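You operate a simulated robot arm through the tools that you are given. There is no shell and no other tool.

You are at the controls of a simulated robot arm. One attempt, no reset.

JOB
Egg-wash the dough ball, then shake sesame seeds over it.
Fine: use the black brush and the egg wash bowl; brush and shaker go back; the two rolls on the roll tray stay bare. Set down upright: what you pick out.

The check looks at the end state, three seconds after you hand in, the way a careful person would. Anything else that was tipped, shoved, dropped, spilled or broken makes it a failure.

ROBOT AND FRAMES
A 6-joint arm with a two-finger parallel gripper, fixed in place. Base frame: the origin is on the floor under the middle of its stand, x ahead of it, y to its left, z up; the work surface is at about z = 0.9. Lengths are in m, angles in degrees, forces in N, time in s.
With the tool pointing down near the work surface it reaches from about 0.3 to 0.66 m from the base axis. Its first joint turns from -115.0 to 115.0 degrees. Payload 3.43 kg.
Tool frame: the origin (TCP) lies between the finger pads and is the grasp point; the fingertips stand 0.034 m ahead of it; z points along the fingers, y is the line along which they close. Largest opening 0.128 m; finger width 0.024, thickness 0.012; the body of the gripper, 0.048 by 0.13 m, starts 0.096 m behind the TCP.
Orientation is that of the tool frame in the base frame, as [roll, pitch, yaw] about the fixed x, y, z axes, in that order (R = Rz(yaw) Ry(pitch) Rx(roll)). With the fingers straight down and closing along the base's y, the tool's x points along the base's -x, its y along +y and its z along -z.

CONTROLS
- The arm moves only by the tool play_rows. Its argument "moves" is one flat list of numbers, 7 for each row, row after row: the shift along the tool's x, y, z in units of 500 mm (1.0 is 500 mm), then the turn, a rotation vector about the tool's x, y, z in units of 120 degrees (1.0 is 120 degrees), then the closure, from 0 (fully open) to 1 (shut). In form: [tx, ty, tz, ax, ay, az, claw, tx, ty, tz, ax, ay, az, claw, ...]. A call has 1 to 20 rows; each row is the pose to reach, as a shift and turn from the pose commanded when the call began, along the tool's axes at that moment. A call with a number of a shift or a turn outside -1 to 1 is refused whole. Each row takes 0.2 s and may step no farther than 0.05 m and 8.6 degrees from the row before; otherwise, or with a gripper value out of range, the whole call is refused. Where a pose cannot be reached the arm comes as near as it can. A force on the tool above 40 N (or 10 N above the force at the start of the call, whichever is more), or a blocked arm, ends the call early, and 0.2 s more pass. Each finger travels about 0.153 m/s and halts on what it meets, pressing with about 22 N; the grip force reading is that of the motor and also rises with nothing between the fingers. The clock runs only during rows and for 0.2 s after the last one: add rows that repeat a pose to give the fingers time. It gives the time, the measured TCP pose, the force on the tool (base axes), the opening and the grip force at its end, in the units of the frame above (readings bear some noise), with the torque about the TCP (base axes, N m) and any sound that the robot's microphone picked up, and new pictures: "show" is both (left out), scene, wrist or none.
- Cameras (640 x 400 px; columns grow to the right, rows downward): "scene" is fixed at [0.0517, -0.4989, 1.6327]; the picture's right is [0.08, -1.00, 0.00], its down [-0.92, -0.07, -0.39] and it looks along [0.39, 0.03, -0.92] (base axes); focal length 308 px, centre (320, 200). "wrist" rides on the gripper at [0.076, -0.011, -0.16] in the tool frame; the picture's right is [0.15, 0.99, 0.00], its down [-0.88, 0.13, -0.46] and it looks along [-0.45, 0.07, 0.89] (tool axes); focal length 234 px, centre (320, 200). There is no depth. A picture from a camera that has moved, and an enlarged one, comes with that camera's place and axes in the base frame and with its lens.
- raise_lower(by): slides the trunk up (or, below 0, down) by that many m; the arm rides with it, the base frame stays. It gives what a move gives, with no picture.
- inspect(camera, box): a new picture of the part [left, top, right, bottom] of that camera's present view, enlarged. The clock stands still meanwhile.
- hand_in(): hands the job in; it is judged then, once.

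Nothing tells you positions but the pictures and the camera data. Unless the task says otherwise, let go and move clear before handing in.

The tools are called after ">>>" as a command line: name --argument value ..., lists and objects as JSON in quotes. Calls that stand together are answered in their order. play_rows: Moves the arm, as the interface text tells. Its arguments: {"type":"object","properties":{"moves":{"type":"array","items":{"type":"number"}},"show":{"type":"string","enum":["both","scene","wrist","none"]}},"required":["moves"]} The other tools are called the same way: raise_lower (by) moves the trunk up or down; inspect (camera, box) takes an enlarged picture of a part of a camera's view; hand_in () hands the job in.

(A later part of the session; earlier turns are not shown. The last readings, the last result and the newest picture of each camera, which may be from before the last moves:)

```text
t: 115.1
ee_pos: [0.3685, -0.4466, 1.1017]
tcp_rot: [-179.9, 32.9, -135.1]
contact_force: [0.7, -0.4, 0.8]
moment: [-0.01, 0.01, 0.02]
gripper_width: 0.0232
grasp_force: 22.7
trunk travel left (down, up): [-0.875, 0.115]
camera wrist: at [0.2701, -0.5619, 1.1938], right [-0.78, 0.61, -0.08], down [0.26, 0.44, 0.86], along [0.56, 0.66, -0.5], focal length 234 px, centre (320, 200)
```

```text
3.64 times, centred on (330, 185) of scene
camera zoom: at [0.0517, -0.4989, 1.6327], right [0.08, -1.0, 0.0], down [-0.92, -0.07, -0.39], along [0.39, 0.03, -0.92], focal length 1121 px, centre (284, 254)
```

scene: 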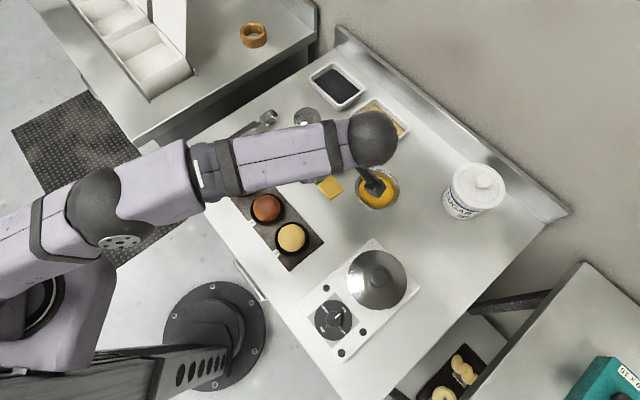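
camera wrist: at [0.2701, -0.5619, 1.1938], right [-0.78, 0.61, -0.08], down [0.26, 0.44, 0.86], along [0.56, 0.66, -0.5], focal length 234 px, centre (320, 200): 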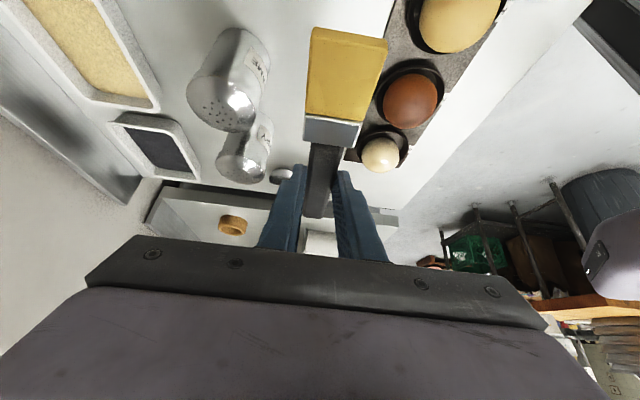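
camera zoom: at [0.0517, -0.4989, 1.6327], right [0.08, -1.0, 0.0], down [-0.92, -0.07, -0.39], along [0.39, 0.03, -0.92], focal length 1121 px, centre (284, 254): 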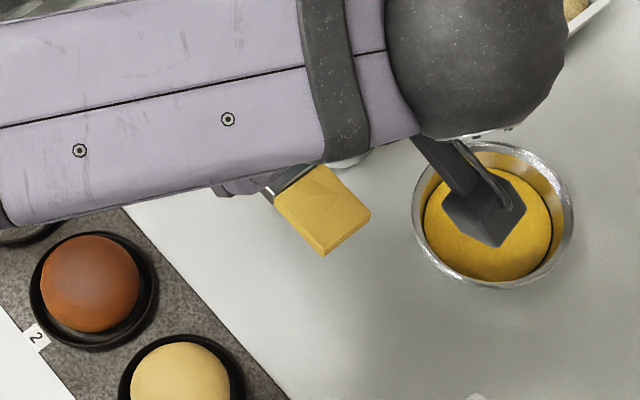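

The brush hangs almost flat above its old place. I'll descend most of the way and check alignment.

>>> play_rows --moves '[0.0389, -0.0022, 0.0582, 0, 0, 0, 1, 0.0778, -0.0022, 0.1165, 0, 0, 0, 1, 0.1166, -0.0022, 0.1747, 0, 0, 0, 1, 0.1555, -0.0022, 0.2329, 0, 0, 0, 1, 0.1555, -0.0022, 0.2329, 0, 0, 0, 1]' --show "both"

>>> inspect --camera "scene" --box '[270, 130, 390, 240]'

```text
t: 116.3
ee_pos: [0.3674, -0.4487, 0.9599]
tcp_rot: [-179.8, 32.9, -135.2]
contact_force: [-0.7, -0.4, -0.1]
moment: [-0.02, -0.01, -0.01]
gripper_width: 0.0231
grasp_force: 21.7
trunk travel left (down, up): [-0.875, 0.115]
camera wrist: at [0.2694, -0.5652, 1.0538], right [-0.78, 0.61, -0.08], down [0.26, 0.44, 0.86], along [0.56, 0.66, -0.5], focal length 234 px, centre (320, 200)
```

scene: 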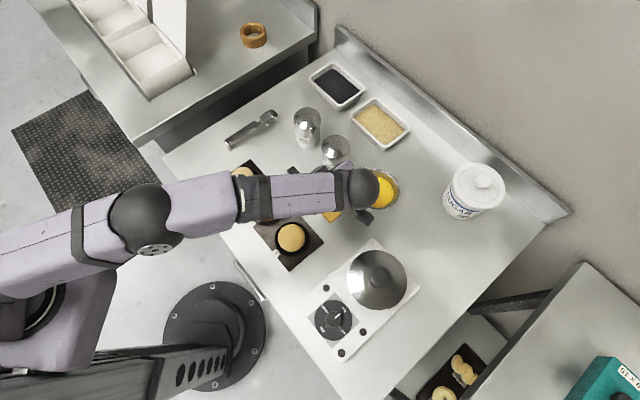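
wrist: 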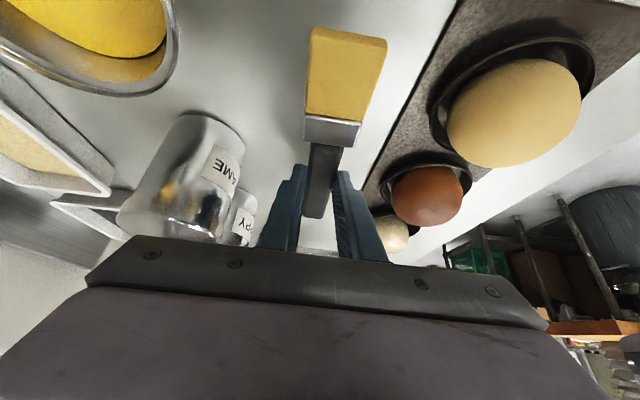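

```text
3.64 times, centred on (330, 185) of scene
camera zoom: at [0.0517, -0.4989, 1.6327], right [0.08, -1.0, 0.0], down [-0.92, -0.07, -0.39], along [0.39, 0.03, -0.92], focal length 1121 px, centre (284, 254)
```

zoom: 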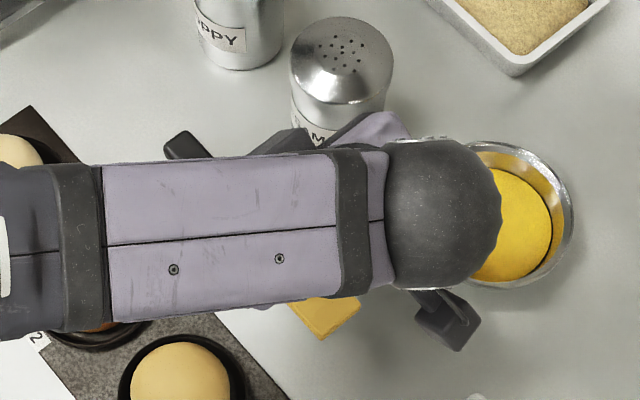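

Everything is clear around it. I'll lower the last 2 cm slowly until the brush reaches the table.

>>> play_rows --moves '[0.0109, 0, 0.0168, 0, 0, 0, 1, 0.0185, 0, 0.0285, 0, 0, 0, 1, 0.0218, 0, 0.0335, 0, 0, 0, 1, 0.0218, 0, 0.0335, 0, 0, 0, 1]' --show "wrist"

```text
t: 117.3
ee_pos: [0.3676, -0.4497, 0.9401]
tcp_rot: [-180.0, 33.0, -135.1]
contact_force: [-0.1, -0.4, -0.7]
moment: [-0.04, 0.03, 0.04]
gripper_width: 0.023
grasp_force: 21.5
trunk travel left (down, up): [-0.875, 0.115]
camera wrist: at [0.2694, -0.5649, 1.0332], right [-0.79, 0.61, -0.08], down [0.26, 0.44, 0.86], along [0.56, 0.66, -0.5], focal length 234 px, centre (320, 200)
```

wrist: 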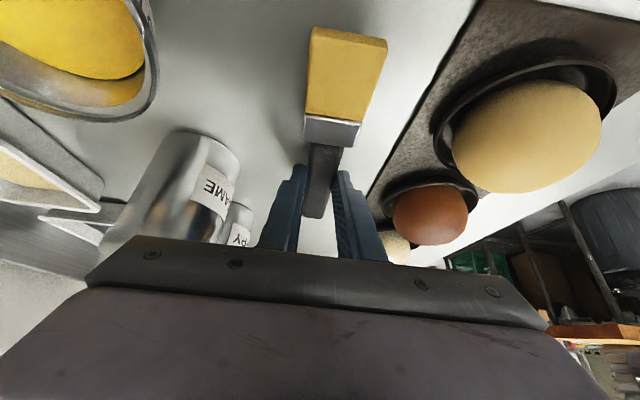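

No contact yet, so I'll ease down a few millimetres more.

>>> play_rows --moves '[0.0022, 0, 0.0034, 0, 0, 0, 1, 0.0038, 0, 0.0059, 0, 0, 0, 1, 0.0038, 0, 0.0059, 0, 0, 0, 1]' --show "none"

>>> inspect --camera "wrist" --box '[240, 10, 440, 240]'

```text
t: 118.1
ee_pos: [0.3671, -0.4506, 0.9373]
tcp_rot: [-179.9, 32.9, -135.2]
contact_force: [-0.7, 0.2, -0.3]
moment: [0.02, -0.01, 0.01]
gripper_width: 0.0228
grasp_force: 22.0
trunk travel left (down, up): [-0.875, 0.115]
```

```text
1.74 times, centred on (340, 125) of wrist
camera zoom: at [0.2692, -0.565, 1.0296], right [-0.79, 0.61, -0.08], down [0.26, 0.44, 0.86], along [0.56, 0.66, -0.5], focal length 407 px, centre (285, 330)
```

zoom: 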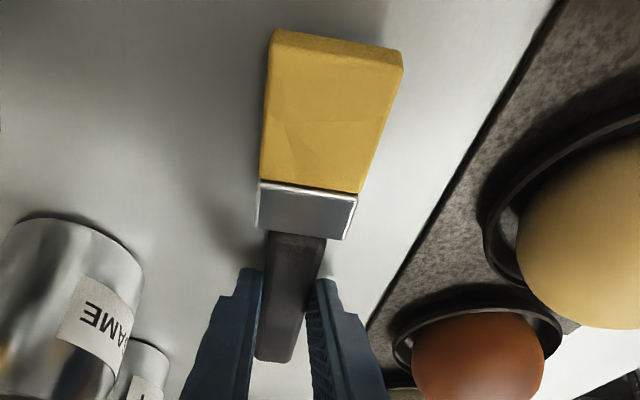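

The brush is level and only a few millimetres above the table. I'll release it gently.

>>> play_rows --moves '[0.0008, 0, 0.0013, 0, 0, 0, 0.8, 0.0008, 0, 0.0013, 0, 0, 0, 0.7, 0.0008, 0, 0.0013, 0, 0, 0, 0.6, 0.0008, 0, 0.0013, 0, 0, 0, 0.55, 0.0008, 0, 0.0013, 0, 0, 0, 0.55]' --show "none"

>>> inspect --camera "wrist" --box '[240, 10, 440, 240]'

```text
t: 119.3
ee_pos: [0.368, -0.4491, 0.936]
tcp_rot: [180.0, 33.0, -135.1]
contact_force: [0.4, -0.4, 0.8]
moment: [-0.01, 0.01, -0.01]
gripper_width: 0.0578
grasp_force: 0.0
trunk travel left (down, up): [-0.875, 0.115]
```

```text
1.74 times, centred on (340, 125) of wrist
camera zoom: at [0.2693, -0.5648, 1.0288], right [-0.79, 0.61, -0.08], down [0.26, 0.44, 0.86], along [0.56, 0.66, -0.5], focal length 407 px, centre (285, 330)
```

zoom: 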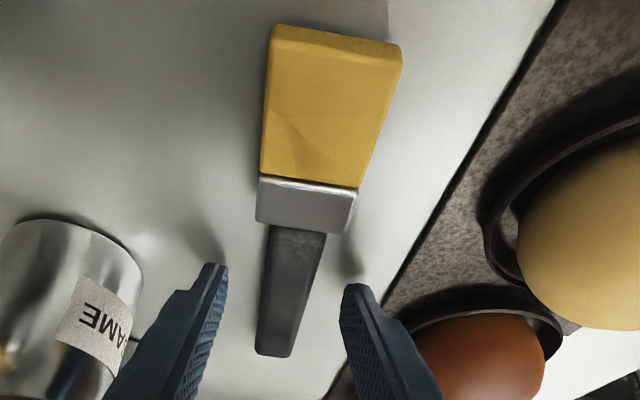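

The brush lies flat on the table. I'll withdraw straight up and check it.

>>> play_rows --moves '[-0.0327, 0, -0.0503, 0, 0, 0, 0.55, -0.0762, 0, -0.1174, 0, 0, 0, 0.5, -0.1253, 0, -0.1929, 0, 0, 0, 0.4, -0.1743, 0, -0.2684, 0, 0, 0, 0.3, -0.1743, 0, -0.2684, 0, 0, 0, 0.3]' --show "both"

>>> inspect --camera "wrist" --box '[250, 0, 450, 200]'

```text
t: 120.5
ee_pos: [0.3676, -0.4489, 1.0959]
tcp_rot: [179.9, 32.9, -135.2]
contact_force: [0.3, 0.0, 0.5]
moment: [0.01, -0.01, 0.0]
gripper_width: 0.0896
grasp_force: 0.0
trunk travel left (down, up): [-0.875, 0.115]
camera wrist: at [0.2689, -0.5641, 1.1887], right [-0.78, 0.61, -0.08], down [0.26, 0.44, 0.86], along [0.56, 0.66, -0.5], focal length 234 px, centre (320, 200)
```

scene: 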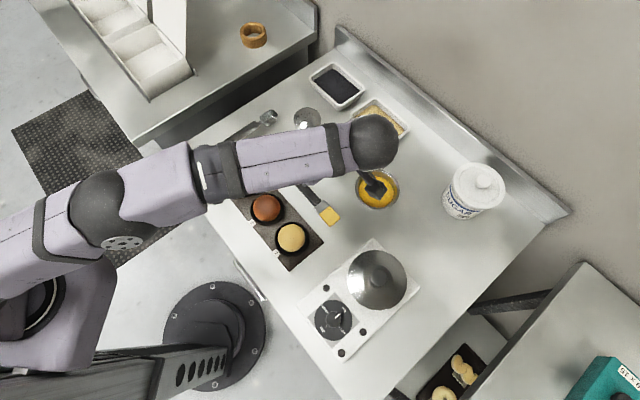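
wrist: 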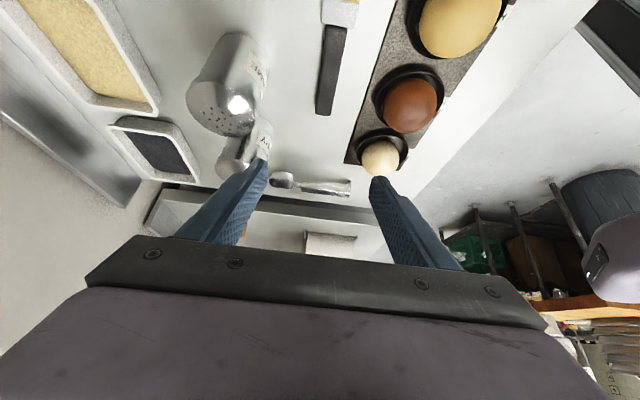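

```text
2.00 times, centred on (350, 100) of wrist
camera zoom: at [0.2689, -0.5641, 1.1887], right [-0.78, 0.61, -0.08], down [0.26, 0.44, 0.86], along [0.56, 0.66, -0.5], focal length 468 px, centre (260, 400)
```

zoom: 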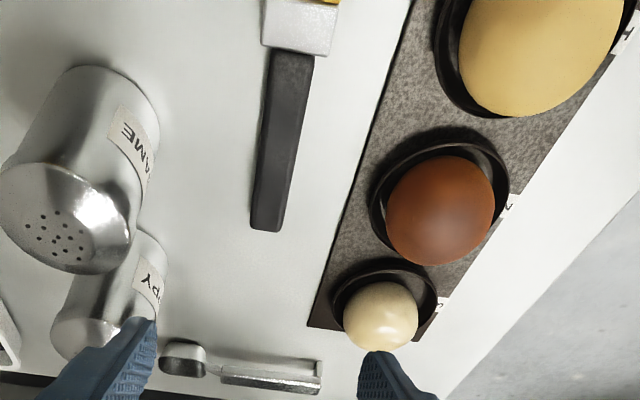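

The brush is back on its original spot. Next is the sesame shaker: I'll go to a high, vertical pose before turning the gripper around for a side grip.

>>> play_rows --moves '[-0.028, 0.0312, -0.0176, 0, 0.055, 0, 0.3, -0.0561, 0.0625, -0.0351, 0, 0.11, 0, 0.3, -0.0841, 0.0937, -0.0527, 0, 0.165, 0, 0.3, -0.1122, 0.125, -0.0702, 0, 0.22, 0, 0.3, -0.1402, 0.1562, -0.0878, 0, 0.275, 0, 0.3, -0.1402, 0.1562, -0.0878, 0, 0.275, 0, 0.3]' --show "both"

>>> inspect --camera "scene" --box '[280, 120, 400, 240]'

```text
t: 121.9
ee_pos: [0.3419, -0.3723, 1.14]
tcp_rot: [-176.3, 14.9, -134.8]
contact_force: [-0.3, 0.6, 0.8]
moment: [-0.03, 0.0, 0.0]
gripper_width: 0.0895
grasp_force: 0.1
out of reach, approached as far as the arm can: row 3, 4, 5, 6
trunk travel left (down, up): [-0.875, 0.115]
camera wrist: at [0.2621, -0.4555, 1.2752], right [-0.79, 0.61, -0.1], down [0.41, 0.63, 0.66], along [0.46, 0.48, -0.75], focal length 234 px, centre (320, 200)
```

scene: 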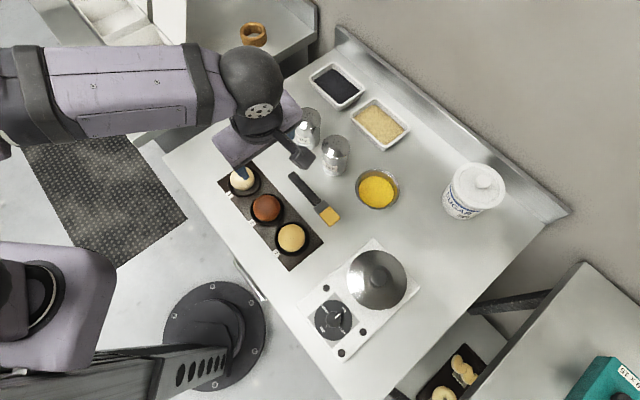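
wrist: 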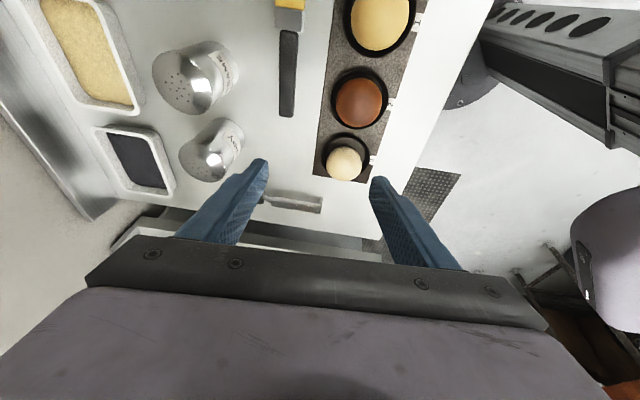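

```text
3.33 times, centred on (340, 180) of scene
camera zoom: at [0.0517, -0.4989, 1.6327], right [0.08, -1.0, 0.0], down [-0.92, -0.07, -0.39], along [0.39, 0.03, -0.92], focal length 1028 px, centre (253, 267)
```

zoom: 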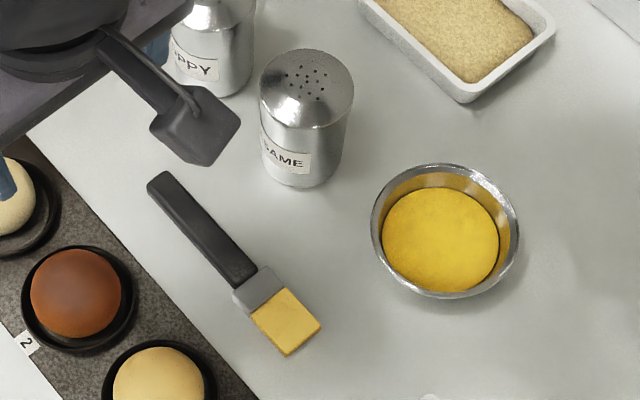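

The move stopped short because a joint limit was near, but nothing was touched. I'll use this view to refine the shaker's position.

>>> inspect --camera "wrist" --box '[130, 20, 270, 200]'

>>> inspect --camera "scene" --box '[300, 110, 370, 190]'

```text
2.22 times, centred on (200, 110) of wrist
camera zoom: at [0.2621, -0.4555, 1.2752], right [-0.79, 0.61, -0.1], down [0.41, 0.63, 0.66], along [0.46, 0.48, -0.75], focal length 520 px, centre (587, 400)
```

zoom: 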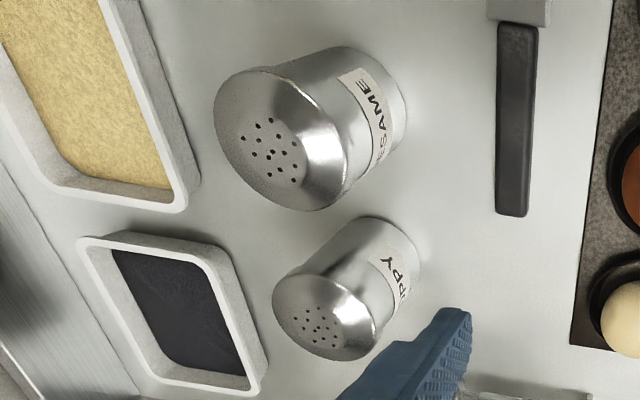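

```text
5.00 times, centred on (335, 150) of scene
camera zoom: at [0.0517, -0.4989, 1.6327], right [0.08, -1.0, 0.0], down [-0.92, -0.07, -0.39], along [0.39, 0.03, -0.92], focal length 1542 px, centre (245, 450)
```

zoom: 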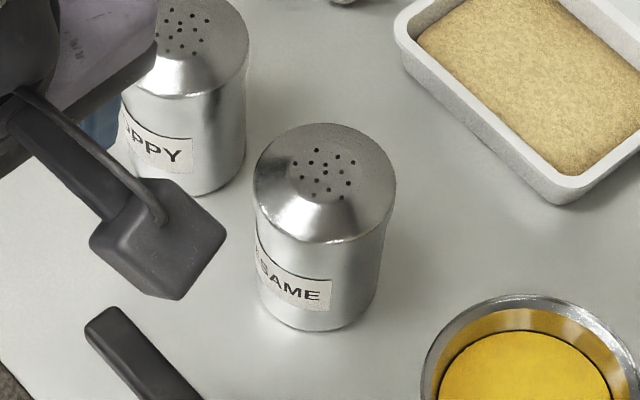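

The shaker is centred at about [0.4545,-0.506] with its top near z 1.02. I'll test whether the wrist can turn further toward the orientation I want for a side grip, staying high.

>>> play_rows --moves '[0, 0, -0.02, -0.0171, -0.0042, -0.0643, 0.3, 0, 0, -0.04, -0.0343, -0.0083, -0.1285, 0.3, 0, 0, -0.04, -0.0514, -0.0125, -0.1928, 0.3, 0, 0, -0.04, -0.0685, -0.0166, -0.2571, 0.3, 0, 0, -0.04, -0.0857, -0.0208, -0.3214, 0.3, 0, 0, -0.04, -0.1028, -0.0249, -0.3856, 0.3, 0, 0, -0.04, -0.1199, -0.0291, -0.4499, 0.3, 0, 0, -0.04, -0.137, -0.0332, -0.5142, 0.3, 0, 0, -0.04, -0.1542, -0.0374, -0.5784, 0.3, 0, 0, -0.04, -0.1713, -0.0415, -0.6427, 0.3]' --show "scene"

```text
t: 124.1
ee_pos: [0.3817, -0.3791, 1.1761]
tcp_rot: [-168.6, 18.5, -70.2]
contact_force: [0.8, -0.6, -0.6]
moment: [0.04, 0.0, 0.01]
gripper_width: 0.0896
grasp_force: 0.1
out of reach, approached as far as the arm can: row 3, 4, 5, 6, 7, 8, 9, 10
trunk travel left (down, up): [-0.875, 0.115]
```

scene: 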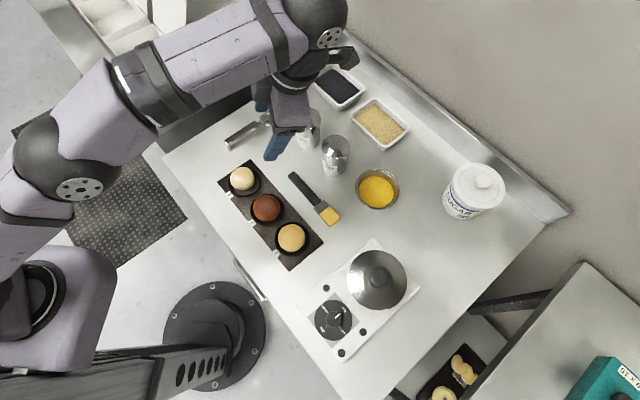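

The wrist can turn nearly all the way round; the limit was from leaning outward while too high. I'll lower a little and tilt the gripper the other way (tool x upward).

>>> play_rows --moves '[0.0148, 0.0088, 0.0434, -0.019, 0.0642, -0.0064, 0.3, 0.0296, 0.0175, 0.0867, -0.038, 0.1283, -0.0128, 0.3, 0.0444, 0.0263, 0.1301, -0.057, 0.1925, -0.0192, 0.3, 0.0444, 0.0263, 0.1301, -0.076, 0.2567, -0.0255, 0.3, 0.0444, 0.0263, 0.1301, -0.095, 0.3208, -0.0319, 0.3, 0.0444, 0.0263, 0.1301, -0.095, 0.3208, -0.0319, 0.3]' --show "scene"

```text
t: 125.5
ee_pos: [0.3268, -0.3854, 1.0568]
tcp_rot: [-168.4, -17.4, -70.8]
contact_force: [-0.4, -0.1, -0.5]
moment: [-0.02, 0.03, -0.01]
gripper_width: 0.0896
grasp_force: 0.1
out of reach, approached as far as the arm can: row 1, 2, 3, 4, 5, 6
trunk travel left (down, up): [-0.875, 0.115]
```

scene: 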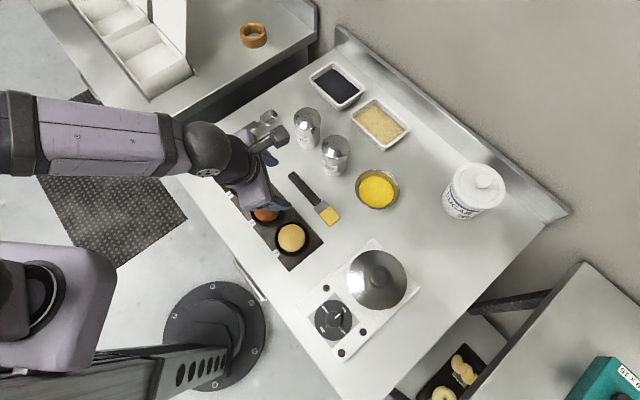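

The wrist's roll limit sits near there, so I'll use the opposite plan: grip the shaker with the tool tilted about 55° outward in the ordinary orientation, then roll it to pour. First I'll rise and unwind the wrist.

>>> play_rows --moves '[0.0112, -0.0072, -0.0351, 0, 0, 0, 0.3, 0.0225, -0.0144, -0.0701, -0.0303, -0.0323, 0.0438, 0.3, 0.0337, -0.0216, -0.1052, -0.0605, -0.0645, 0.0875, 0.3, 0.0449, -0.0288, -0.1402, -0.0908, -0.0968, 0.1313, 0.3, 0.0449, -0.0288, -0.1402, -0.121, -0.129, 0.175, 0.3, 0.0449, -0.0288, -0.1402, -0.121, -0.129, 0.175, 0.3]' --show "none"

```text
t: 126.9
ee_pos: [0.3125, -0.3631, 1.0926]
tcp_rot: [-166.6, 4.1, -90.1]
contact_force: [-0.9, -0.2, 0.1]
moment: [-0.06, -0.03, -0.01]
gripper_width: 0.0897
grasp_force: 0.1
out of reach, approached as far as the arm can: row 2, 3, 4, 5, 6
trunk travel left (down, up): [-0.875, 0.115]
```

The arm is stuck against a wrist joint limit in a flipped configuration. I'll unwind by returning to the sideways-tilted pose that worked before.

>>> play_rows --moves '[-0.0101, -0.0315, 0.0002, 0.0065, -0.0406, 0.0512, 0.3, -0.0201, -0.063, 0.0004, 0.0129, -0.0812, 0.1025, 0.3, -0.0302, -0.0945, 0.0006, 0.0194, -0.1218, 0.1537, 0.3, -0.0402, -0.126, 0.0007, 0.0259, -0.1624, 0.2049, 0.3, -0.0503, -0.1575, 0.0009, 0.0324, -0.203, 0.2561, 0.3, -0.0603, -0.189, 0.0011, 0.0388, -0.2436, 0.3074, 0.3, -0.0704, -0.2205, 0.0013, 0.0453, -0.2842, 0.3586, 0.3, -0.0704, -0.2205, 0.0013, 0.0453, -0.2842, 0.3586, 0.3]' --show "scene"

```text
t: 128.7
ee_pos: [0.4217, -0.3299, 1.1201]
tcp_rot: [-180.0, 45.1, -131.9]
contact_force: [1.1, 0.9, 0.1]
moment: [0.03, -0.02, 0.01]
gripper_width: 0.0895
grasp_force: 0.0
trunk travel left (down, up): [-0.875, 0.115]
```

scene: 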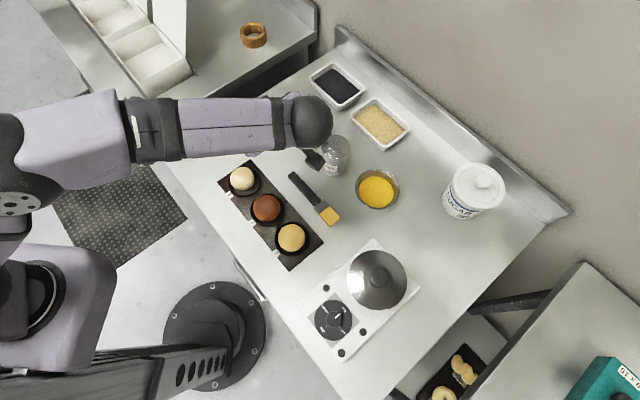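

That worked. Now I'll swing the tilt direction round to point outward, toward the shaker, at a safe height.

>>> play_rows --moves '[0.0112, -0.0021, -0.0112, 0.0472, 0, 0.0472, 0.3, 0.0224, -0.0042, -0.0224, 0.0944, 0, 0.0944, 0.3, 0.0337, -0.0063, -0.0337, 0.1416, 0, 0.1416, 0.3, 0.0449, -0.0084, -0.0449, 0.1888, 0, 0.1888, 0.3, 0.0561, -0.0105, -0.0561, 0.236, 0, 0.236, 0.3, 0.0673, -0.0126, -0.0673, 0.2832, 0, 0.2832, 0.3, 0.0785, -0.0147, -0.0785, 0.3303, 0, 0.3303, 0.3, 0.0897, -0.0168, -0.0897, 0.3775, 0, 0.3775, 0.3, 0.101, -0.0189, -0.101, 0.4247, 0, 0.4247, 0.3, 0.1122, -0.021, -0.1122, 0.4719, 0, 0.4719, 0.3, 0.1234, -0.0231, -0.1234, 0.5191, 0, 0.5191, 0.3, 0.1346, -0.0252, -0.1346, 0.5663, 0, 0.5663, 0.3, 0.1346, -0.0252, -0.1346, 0.5663, 0, 0.5663, 0.3]' --show "both"

```text
t: 131.5
ee_pos: [0.3676, -0.4096, 1.1194]
tcp_rot: [-180.0, 45.0, 131.9]
contact_force: [-0.3, -0.5, -0.4]
moment: [0.01, 0.02, -0.01]
gripper_width: 0.0894
grasp_force: 0.1
trunk travel left (down, up): [-0.875, 0.115]
camera wrist: at [0.247, -0.2942, 1.1789], right [0.67, 0.74, -0.1], down [0.3, -0.14, 0.95], along [0.68, -0.66, -0.31], focal length 234 px, centre (320, 200)
```

scene: 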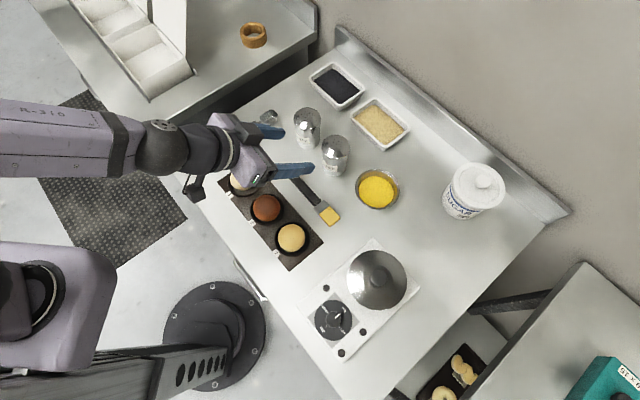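
wrist: 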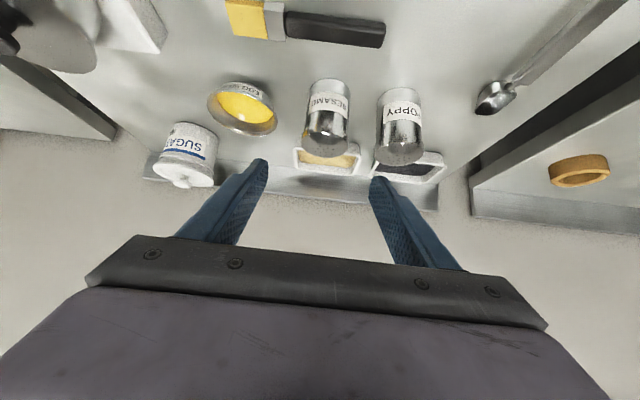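

The gripper now points outward at the shakers, with SESAME in front of it and POPPY to its right. I'll zoom to check alignment.

>>> inspect --camera "wrist" --box '[250, 60, 450, 200]'

>>> inspect --camera "scene" --box '[290, 100, 380, 190]'

```text
2.86 times, centred on (350, 130) of wrist
camera zoom: at [0.247, -0.2942, 1.1789], right [0.67, 0.74, -0.1], down [0.3, -0.14, 0.95], along [0.68, -0.66, -0.31], focal length 669 px, centre (234, 400)
```

zoom: 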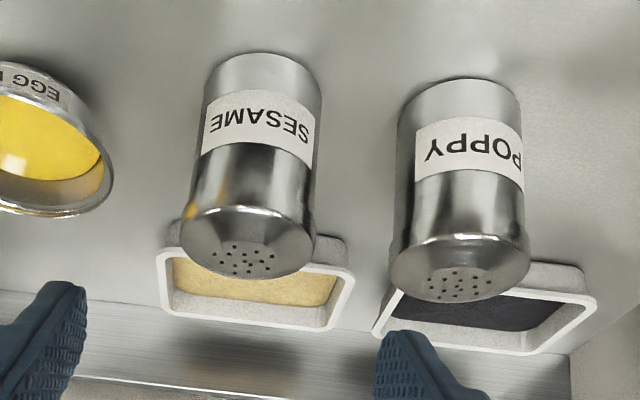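

```text
4.44 times, centred on (335, 145) of scene
camera zoom: at [0.0517, -0.4989, 1.6327], right [0.08, -1.0, 0.0], down [-0.92, -0.07, -0.39], along [0.39, 0.03, -0.92], focal length 1370 px, centre (253, 444)
```

zoom: 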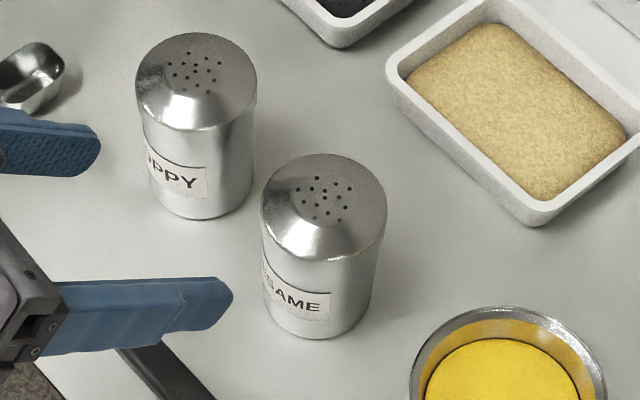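

SESAME is directly ahead. I'll tilt to 55° and move to the pre-grasp pose, with the fingertips just short of the shaker.

>>> play_rows --moves '[0.0191, 0.0011, 0.053, 0, -0.0417, 0, 0.3, 0.0382, 0.0022, 0.1061, 0, -0.0833, 0, 0.3, 0.0573, 0.0033, 0.1591, 0, -0.0833, 0, 0.3, 0.0764, 0.0044, 0.2121, 0, -0.0833, 0, 0.3, 0.0764, 0.0044, 0.2121, 0, -0.0833, 0, 0.3]' --show "both"

>>> inspect --camera "scene" --box '[270, 110, 370, 210]'

>>> inspect --camera "wrist" --box '[220, 40, 460, 220]'

```text
t: 132.7
ee_pos: [0.4006, -0.4428, 1.0175]
tcp_rot: [-179.9, 55.1, 132.0]
contact_force: [-0.5, -0.7, 1.1]
moment: [0.02, 0.01, -0.01]
gripper_width: 0.0896
grasp_force: 0.2
out of reach, approached as far as the arm can: row 1
trunk travel left (down, up): [-0.875, 0.115]
camera wrist: at [0.2756, -0.3224, 1.0475], right [0.68, 0.72, -0.12], down [0.18, -0.01, 0.98], along [0.71, -0.69, -0.14], focal length 234 px, centre (320, 200)
```

scene: 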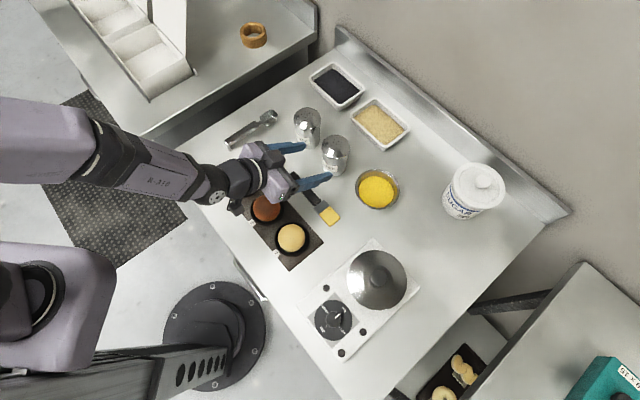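
wrist: 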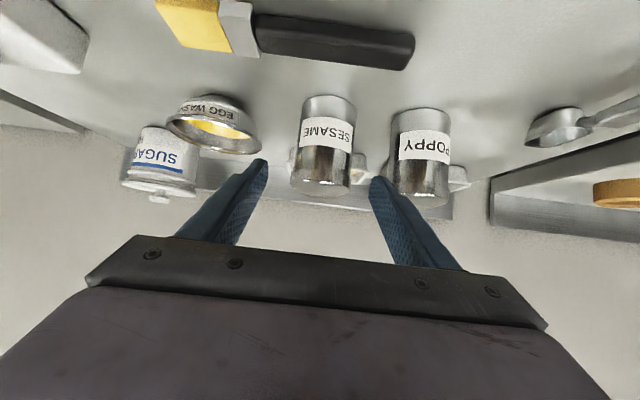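

```text
4.00 times, centred on (320, 160) of scene
camera zoom: at [0.0517, -0.4989, 1.6327], right [0.08, -1.0, 0.0], down [-0.92, -0.07, -0.39], along [0.39, 0.03, -0.92], focal length 1233 px, centre (320, 360)
```

zoom: 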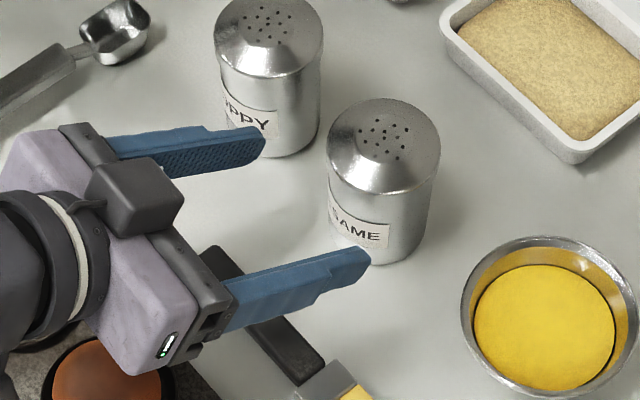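

```text
2.22 times, centred on (340, 130) of wrist
camera zoom: at [0.2756, -0.3224, 1.0475], right [0.68, 0.72, -0.12], down [0.18, -0.01, 0.98], along [0.71, -0.69, -0.14], focal length 520 px, centre (276, 356)
```

zoom: 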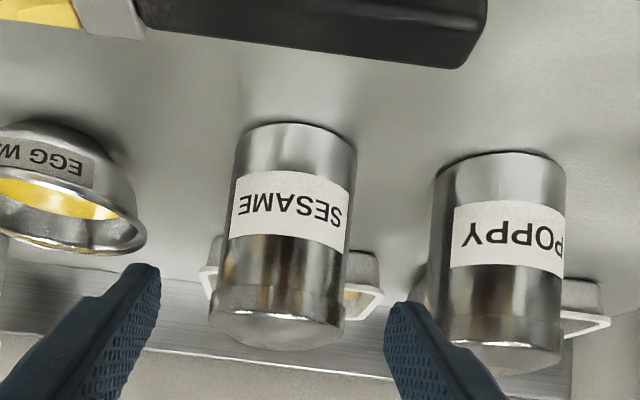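

The fingers straddle SESAME with clearance to POPPY on the right, and I need about 3 mm more to the right. I'll advance most of the way and check again.

>>> play_rows --moves '[-0.001, 0.003, 0.03, 0, 0, 0, 0.3, -0.002, 0.006, 0.07, 0, 0, 0, 0.3, -0.003, 0.006, 0.11, 0, 0, 0, 0.3, -0.004, 0.006, 0.14, 0, 0, 0, 0.3, -0.004, 0.006, 0.14, 0, 0, 0, 0.3]' --show "none"

>>> inspect --camera "scene" --box '[270, 110, 370, 210]'

>>> inspect --camera "wrist" --box '[220, 40, 460, 220]'

```text
t: 133.9
ee_pos: [0.4426, -0.4853, 0.9799]
tcp_rot: [-180.0, 55.0, 132.2]
contact_force: [-0.7, -0.5, 0.3]
moment: [-0.03, -0.02, -0.03]
gripper_width: 0.0894
grasp_force: 0.1
trunk travel left (down, up): [-0.875, 0.115]
```

```text
4.00 times, centred on (320, 160) of scene
camera zoom: at [0.0517, -0.4989, 1.6327], right [0.08, -1.0, 0.0], down [-0.92, -0.07, -0.39], along [0.39, 0.03, -0.92], focal length 1233 px, centre (320, 360)
```

zoom: 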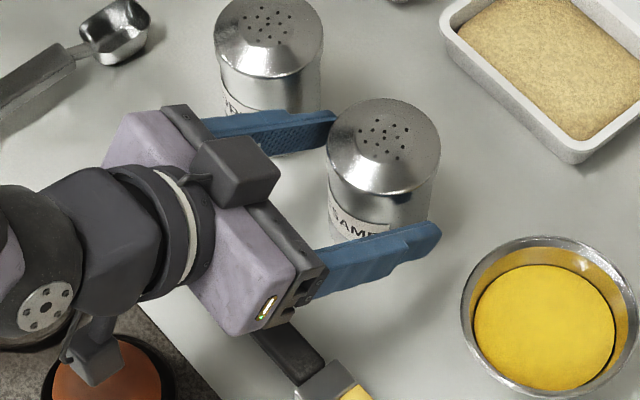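

```text
2.22 times, centred on (340, 130) of wrist
camera zoom: at [0.3171, -0.3646, 1.009], right [0.68, 0.73, -0.12], down [0.18, -0.01, 0.98], along [0.71, -0.69, -0.14], focal length 520 px, centre (276, 356)
```

zoom: 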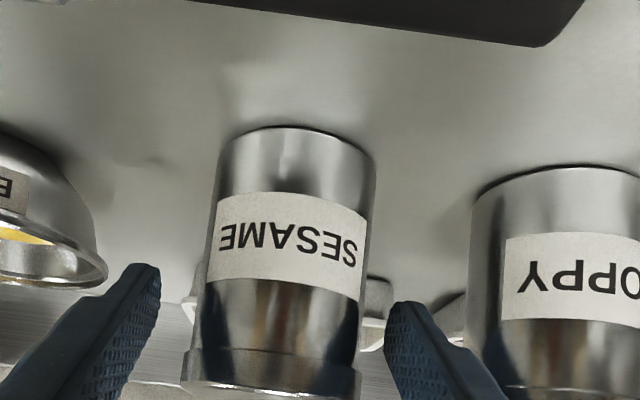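

Well centred. I'll advance the final 3 cm.

>>> play_rows --moves '[0, 0.0005, 0.02, 0, 0, 0, 0.3, 0, 0.001, 0.04, 0, 0, 0, 0.3, 0, 0.001, 0.058, 0, 0, 0, 0.3, 0, 0.001, 0.058, 0, 0, 0, 0.3]' --show "none"

>>> inspect --camera "scene" --box '[270, 110, 370, 210]'

>>> inspect --camera "wrist" --box '[220, 40, 460, 220]'

```text
t: 134.9
ee_pos: [0.4578, -0.5024, 0.9631]
tcp_rot: [-180.0, 55.0, 132.2]
contact_force: [0.4, 0.6, 0.1]
moment: [-0.01, 0.0, 0.02]
gripper_width: 0.0895
grasp_force: 0.0
trunk travel left (down, up): [-0.875, 0.115]
```

```text
4.00 times, centred on (320, 160) of scene
camera zoom: at [0.0517, -0.4989, 1.6327], right [0.08, -1.0, 0.0], down [-0.92, -0.07, -0.39], along [0.39, 0.03, -0.92], focal length 1233 px, centre (320, 360)
```

zoom: 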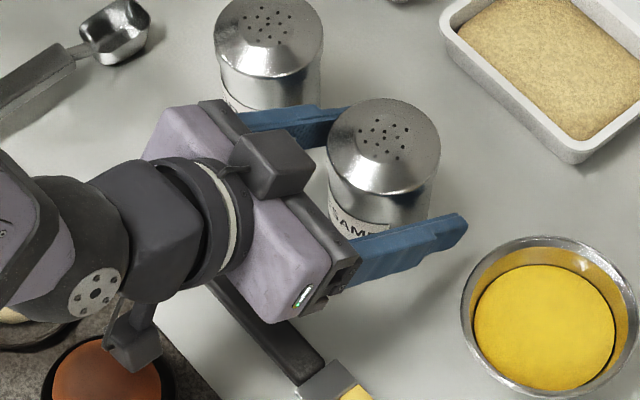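

```text
2.22 times, centred on (340, 130) of wrist
camera zoom: at [0.3335, -0.382, 0.9924], right [0.68, 0.73, -0.12], down [0.18, -0.01, 0.98], along [0.71, -0.69, -0.14], focal length 520 px, centre (276, 356)
```

zoom: 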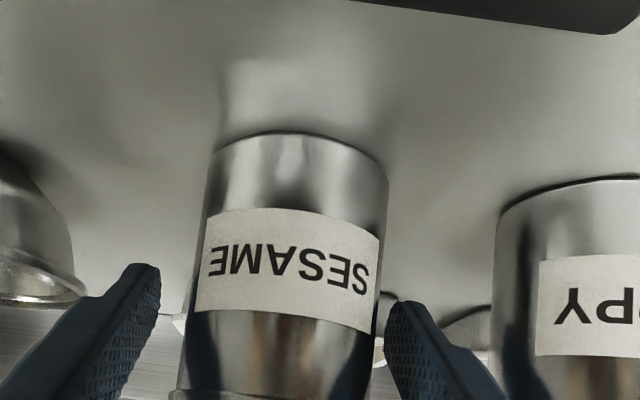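

The shaker is between the fingers. I'll close the grip gradually.

>>> play_rows --moves '[0, 0, 0, 0, 0, 0, 0.4, 0, 0, 0, 0, 0, 0, 0.45, 0, 0, 0, 0, 0, 0, 0.5, 0, 0, 0, 0, 0, 0, 0.7, 0, 0, 0, 0, 0, 0, 1.0, 0, 0, 0, 0, 0, 0, 1.0]' --show "none"

>>> inspect --camera "scene" --box '[270, 110, 370, 210]'

>>> inspect --camera "wrist" --box '[220, 40, 460, 220]'

```text
t: 136.3
ee_pos: [0.4587, -0.5018, 0.964]
tcp_rot: [180.0, 55.0, 132.2]
contact_force: [0.8, 0.5, 0.5]
moment: [0.07, -0.08, 0.0]
gripper_width: 0.0649
grasp_force: 21.5
trunk travel left (down, up): [-0.875, 0.115]
```

```text
4.00 times, centred on (320, 160) of scene
camera zoom: at [0.0517, -0.4989, 1.6327], right [0.08, -1.0, 0.0], down [-0.92, -0.07, -0.39], along [0.39, 0.03, -0.92], focal length 1233 px, centre (320, 360)
```

zoom: 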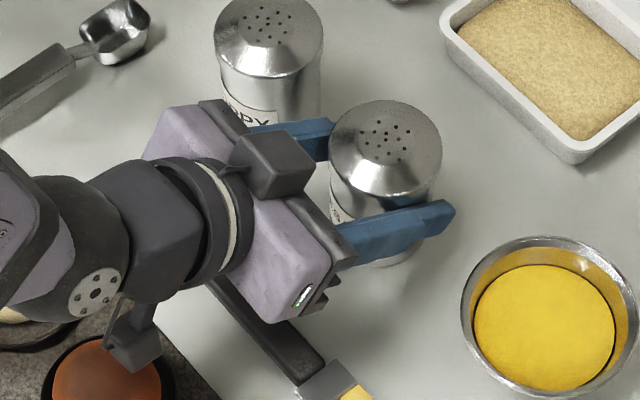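

```text
2.22 times, centred on (340, 130) of wrist
camera zoom: at [0.3336, -0.382, 0.9925], right [0.68, 0.72, -0.12], down [0.18, -0.01, 0.98], along [0.71, -0.69, -0.14], focal length 520 px, centre (276, 356)
```

zoom: 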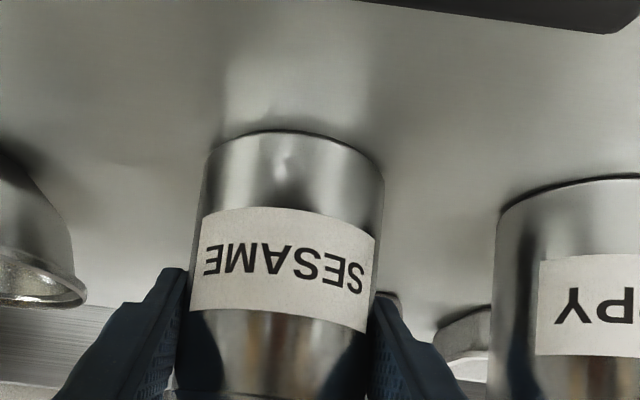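

The shaker is gripped at 65 mm. I'll note the place position [0.4585,-0.502,0.9635] and lift straight up.

>>> play_rows --moves '[-0.0164, 0, -0.0115, 0, 0, 0, 1, -0.0491, 0, -0.0344, 0, 0, 0, 1, -0.0983, 0, -0.0688, 0, 0, 0, 1, -0.1474, 0, -0.1032, 0, 0, 0, 1, -0.1966, 0, -0.1376, 0, 0, 0, 1, -0.1966, 0, -0.1376, 0, 0, 0, 1]' --show "both"

```text
t: 137.7
ee_pos: [0.4591, -0.5015, 1.0814]
tcp_rot: [180.0, 55.0, 132.1]
contact_force: [-1.1, -0.3, -2.5]
moment: [0.0, 0.02, 0.03]
gripper_width: 0.065
grasp_force: 21.8
trunk travel left (down, up): [-0.875, 0.115]
camera wrist: at [0.3346, -0.3815, 1.112], right [0.68, 0.73, -0.12], down [0.19, -0.01, 0.98], along [0.71, -0.69, -0.14], focal length 234 px, centre (320, 200)
```

scene: 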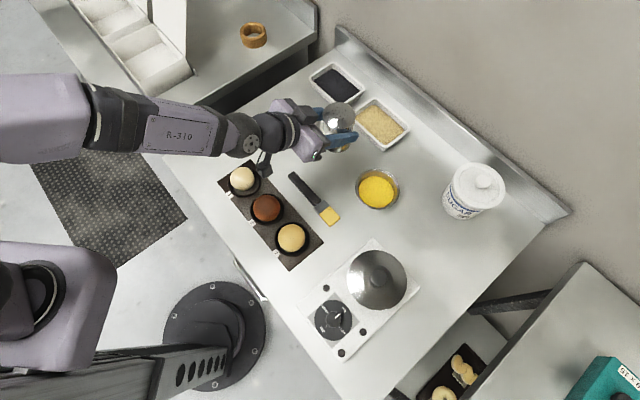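
wrist: 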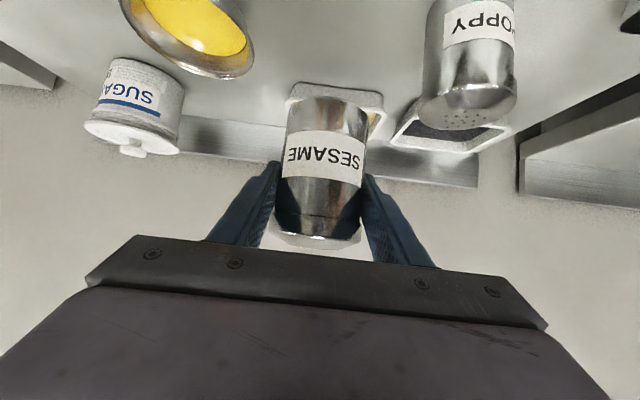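

The shaker is up with its weight on the gripper. To pour over the near ball with the tool almost horizontal I need the trunk lower, so I'll first raise the shaker high and inward, keeping it upright.

>>> play_rows --moves '[-0.0287, 0.0161, -0.0766, -0.0068, 0, -0.0048, 1, -0.0575, 0.0322, -0.1533, -0.0136, 0, -0.0096, 1, -0.0862, 0.0484, -0.2299, -0.0205, 0, -0.0143, 1, -0.115, 0.0645, -0.3065, -0.0273, 0, -0.0191, 1, -0.1437, 0.0806, -0.3831, -0.0341, 0, -0.0239, 1, -0.1724, 0.0967, -0.4598, -0.041, 0, -0.0287, 1, -0.2012, 0.1129, -0.5364, -0.0478, 0, -0.0334, 1, -0.2299, 0.129, -0.613, -0.0546, 0, -0.0382, 1, -0.2299, 0.129, -0.613, -0.0546, 0, -0.0382, 1]' --show "both"

```text
t: 139.7
ee_pos: [0.3831, -0.3231, 1.3517]
tcp_rot: [179.6, 55.0, 140.0]
contact_force: [-0.1, 0.1, -2.7]
moment: [0.14, -0.01, 0.08]
gripper_width: 0.0647
grasp_force: 21.6
trunk travel left (down, up): [-0.875, 0.115]
camera wrist: at [0.2411, -0.2212, 1.3812], right [0.57, 0.82, -0.12], down [0.18, 0.01, 0.98], along [0.8, -0.58, -0.14], focal length 234 px, centre (320, 200)
```

scene: 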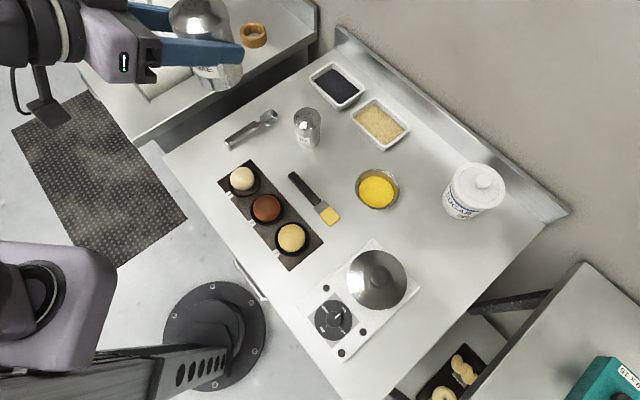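
wrist: 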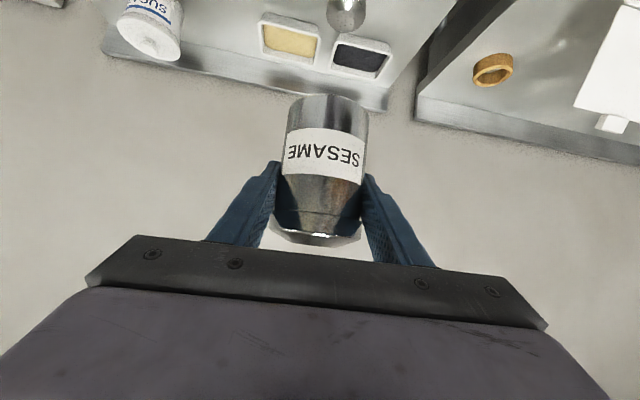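

All good and upright. I'll lower the trunk by 0.26 m; the shaker ends about 7 cm above the rolls.

>>> raise_lower --by -0.26

>>> play_rows --moves '[0, 0, 0, 0, 0, 0, 1]' --show "both"

```text
t: 142.3
ee_pos: [0.3826, -0.3223, 1.0917]
tcp_rot: [179.7, 55.1, 140.2]
contact_force: [-0.6, -0.4, -1.1]
moment: [0.04, 0.01, -0.05]
gripper_width: 0.0651
grasp_force: 22.5
trunk travel left (down, up): [-0.615, 0.375]
```

```text
t: 142.7
ee_pos: [0.3819, -0.3223, 1.0919]
tcp_rot: [179.7, 55.0, 140.1]
contact_force: [-0.5, -0.2, -1.3]
moment: [0.02, -0.01, -0.01]
gripper_width: 0.0645
grasp_force: 21.9
trunk travel left (down, up): [-0.615, 0.375]
camera wrist: at [0.2407, -0.2208, 1.1212], right [0.57, 0.82, -0.12], down [0.18, 0.01, 0.98], along [0.8, -0.58, -0.14], focal length 234 px, centre (320, 200)
```

scene: 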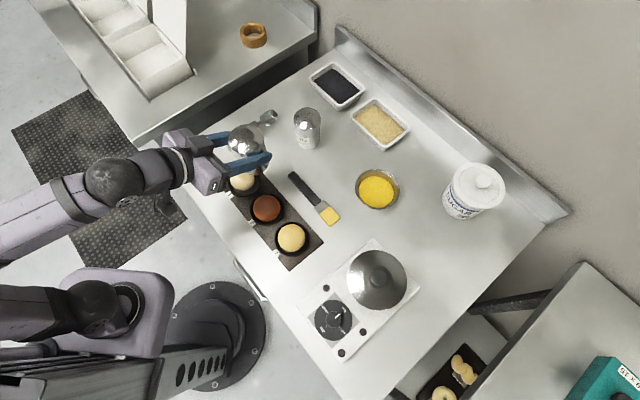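
wrist: 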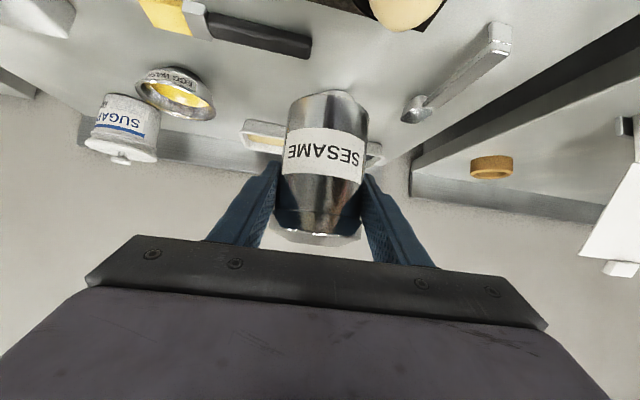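

Stable. Now I'll tilt the tool to 75° (the shaker leans only 20°) and position it next to the dough ball, ready to roll.

>>> play_rows --moves '[0.0107, 0.0027, 0.0162, -0.0068, -0.0556, -0.0048, 1, 0.0213, 0.0055, 0.0324, -0.0137, -0.1111, -0.0096, 1, 0.032, 0.0082, 0.0486, -0.0205, -0.1667, -0.0144, 1, 0.032, 0.0082, 0.0486, -0.0205, -0.1667, -0.0144, 1]' --show "both"

```text
t: 143.7
ee_pos: [0.3967, -0.3268, 1.0636]
tcp_rot: [-179.9, 74.0, 143.9]
contact_force: [-0.2, 0.3, -1.2]
moment: [-0.01, 0.01, -0.03]
gripper_width: 0.0647
grasp_force: 21.5
out of reach, approached as far as the arm can: row 1, 2, 3, 4
trunk travel left (down, up): [-0.615, 0.375]
camera wrist: at [0.2493, -0.2344, 1.0354], right [0.55, 0.82, -0.14], down [-0.08, 0.22, 0.97], along [0.83, -0.52, 0.19], focal length 234 px, centre (320, 200)
```

scene: 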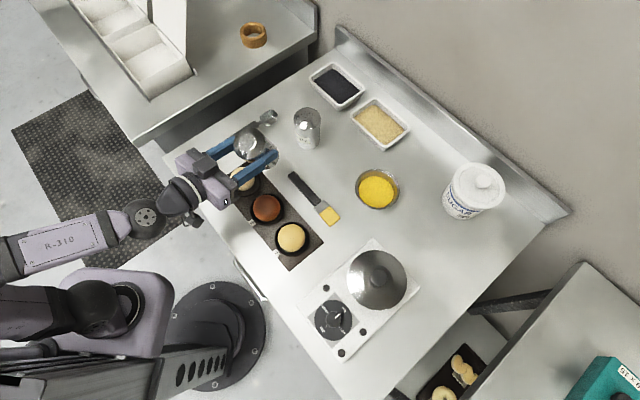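
wrist: 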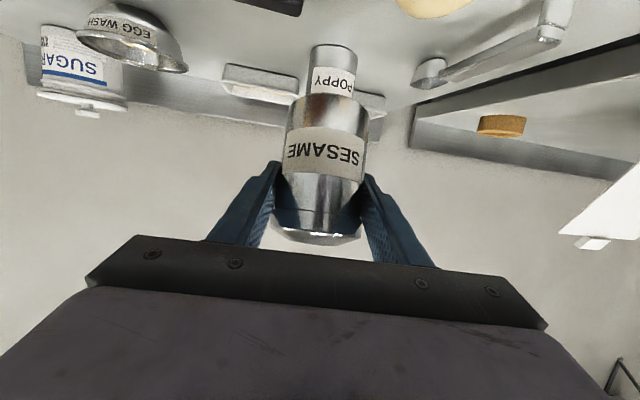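

Close to the inner limit but stable, with the shaker over the dough side. I'll start rolling it, away from the other rolls, while the cap stays above the dough ball.

>>> play_rows --moves '[0, 0, 0, 0, 0, 0.0625, 1, 0, 0, 0, 0, 0, 0.125, 1, 0, 0, 0, 0, 0, 0.1875, 1, 0, 0, 0, 0, 0, 0.25, 1, 0, 0, 0, 0, 0, 0.3125, 1, 0, 0, 0, 0, 0, 0.375, 1, 0, 0, 0, 0, 0, 0.4375, 1, 0, 0, 0, 0, 0, 0.5, 1, 0, 0, 0, 0, 0, 0.5625, 1, 0, 0, 0, 0, 0, 0.625, 1]' --show "both"

>>> inspect --camera "scene" --box '[190, 110, 310, 220]'

```text
t: 145.9
ee_pos: [0.3967, -0.3255, 1.0646]
tcp_rot: [105.4, 14.6, 57.2]
contact_force: [-0.3, -0.1, -2.4]
moment: [0.0, 0.03, 0.0]
gripper_width: 0.0646
grasp_force: 22.1
trunk travel left (down, up): [-0.615, 0.375]
camera wrist: at [0.31, -0.1747, 1.0758], right [0.43, 0.18, 0.89], down [-0.77, -0.44, 0.46], along [0.48, -0.88, -0.05], focal length 234 px, centre (320, 200)
```

scene: 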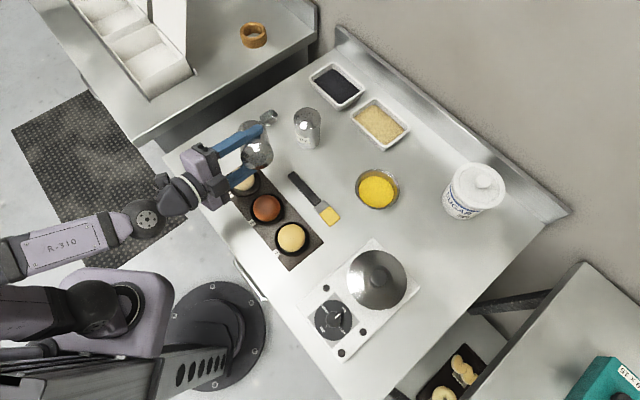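
wrist: 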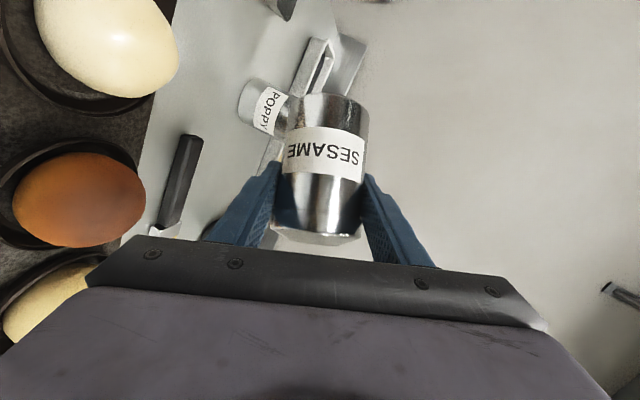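

```text
3.64 times, centred on (250, 165) of scene
camera zoom: at [0.0517, -0.4989, 1.6327], right [0.08, -1.0, 0.0], down [-0.92, -0.07, -0.39], along [0.39, 0.03, -0.92], focal length 1121 px, centre (574, 327)
```

zoom: 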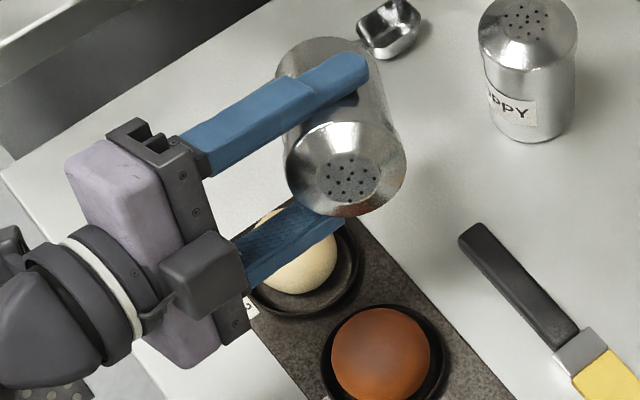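

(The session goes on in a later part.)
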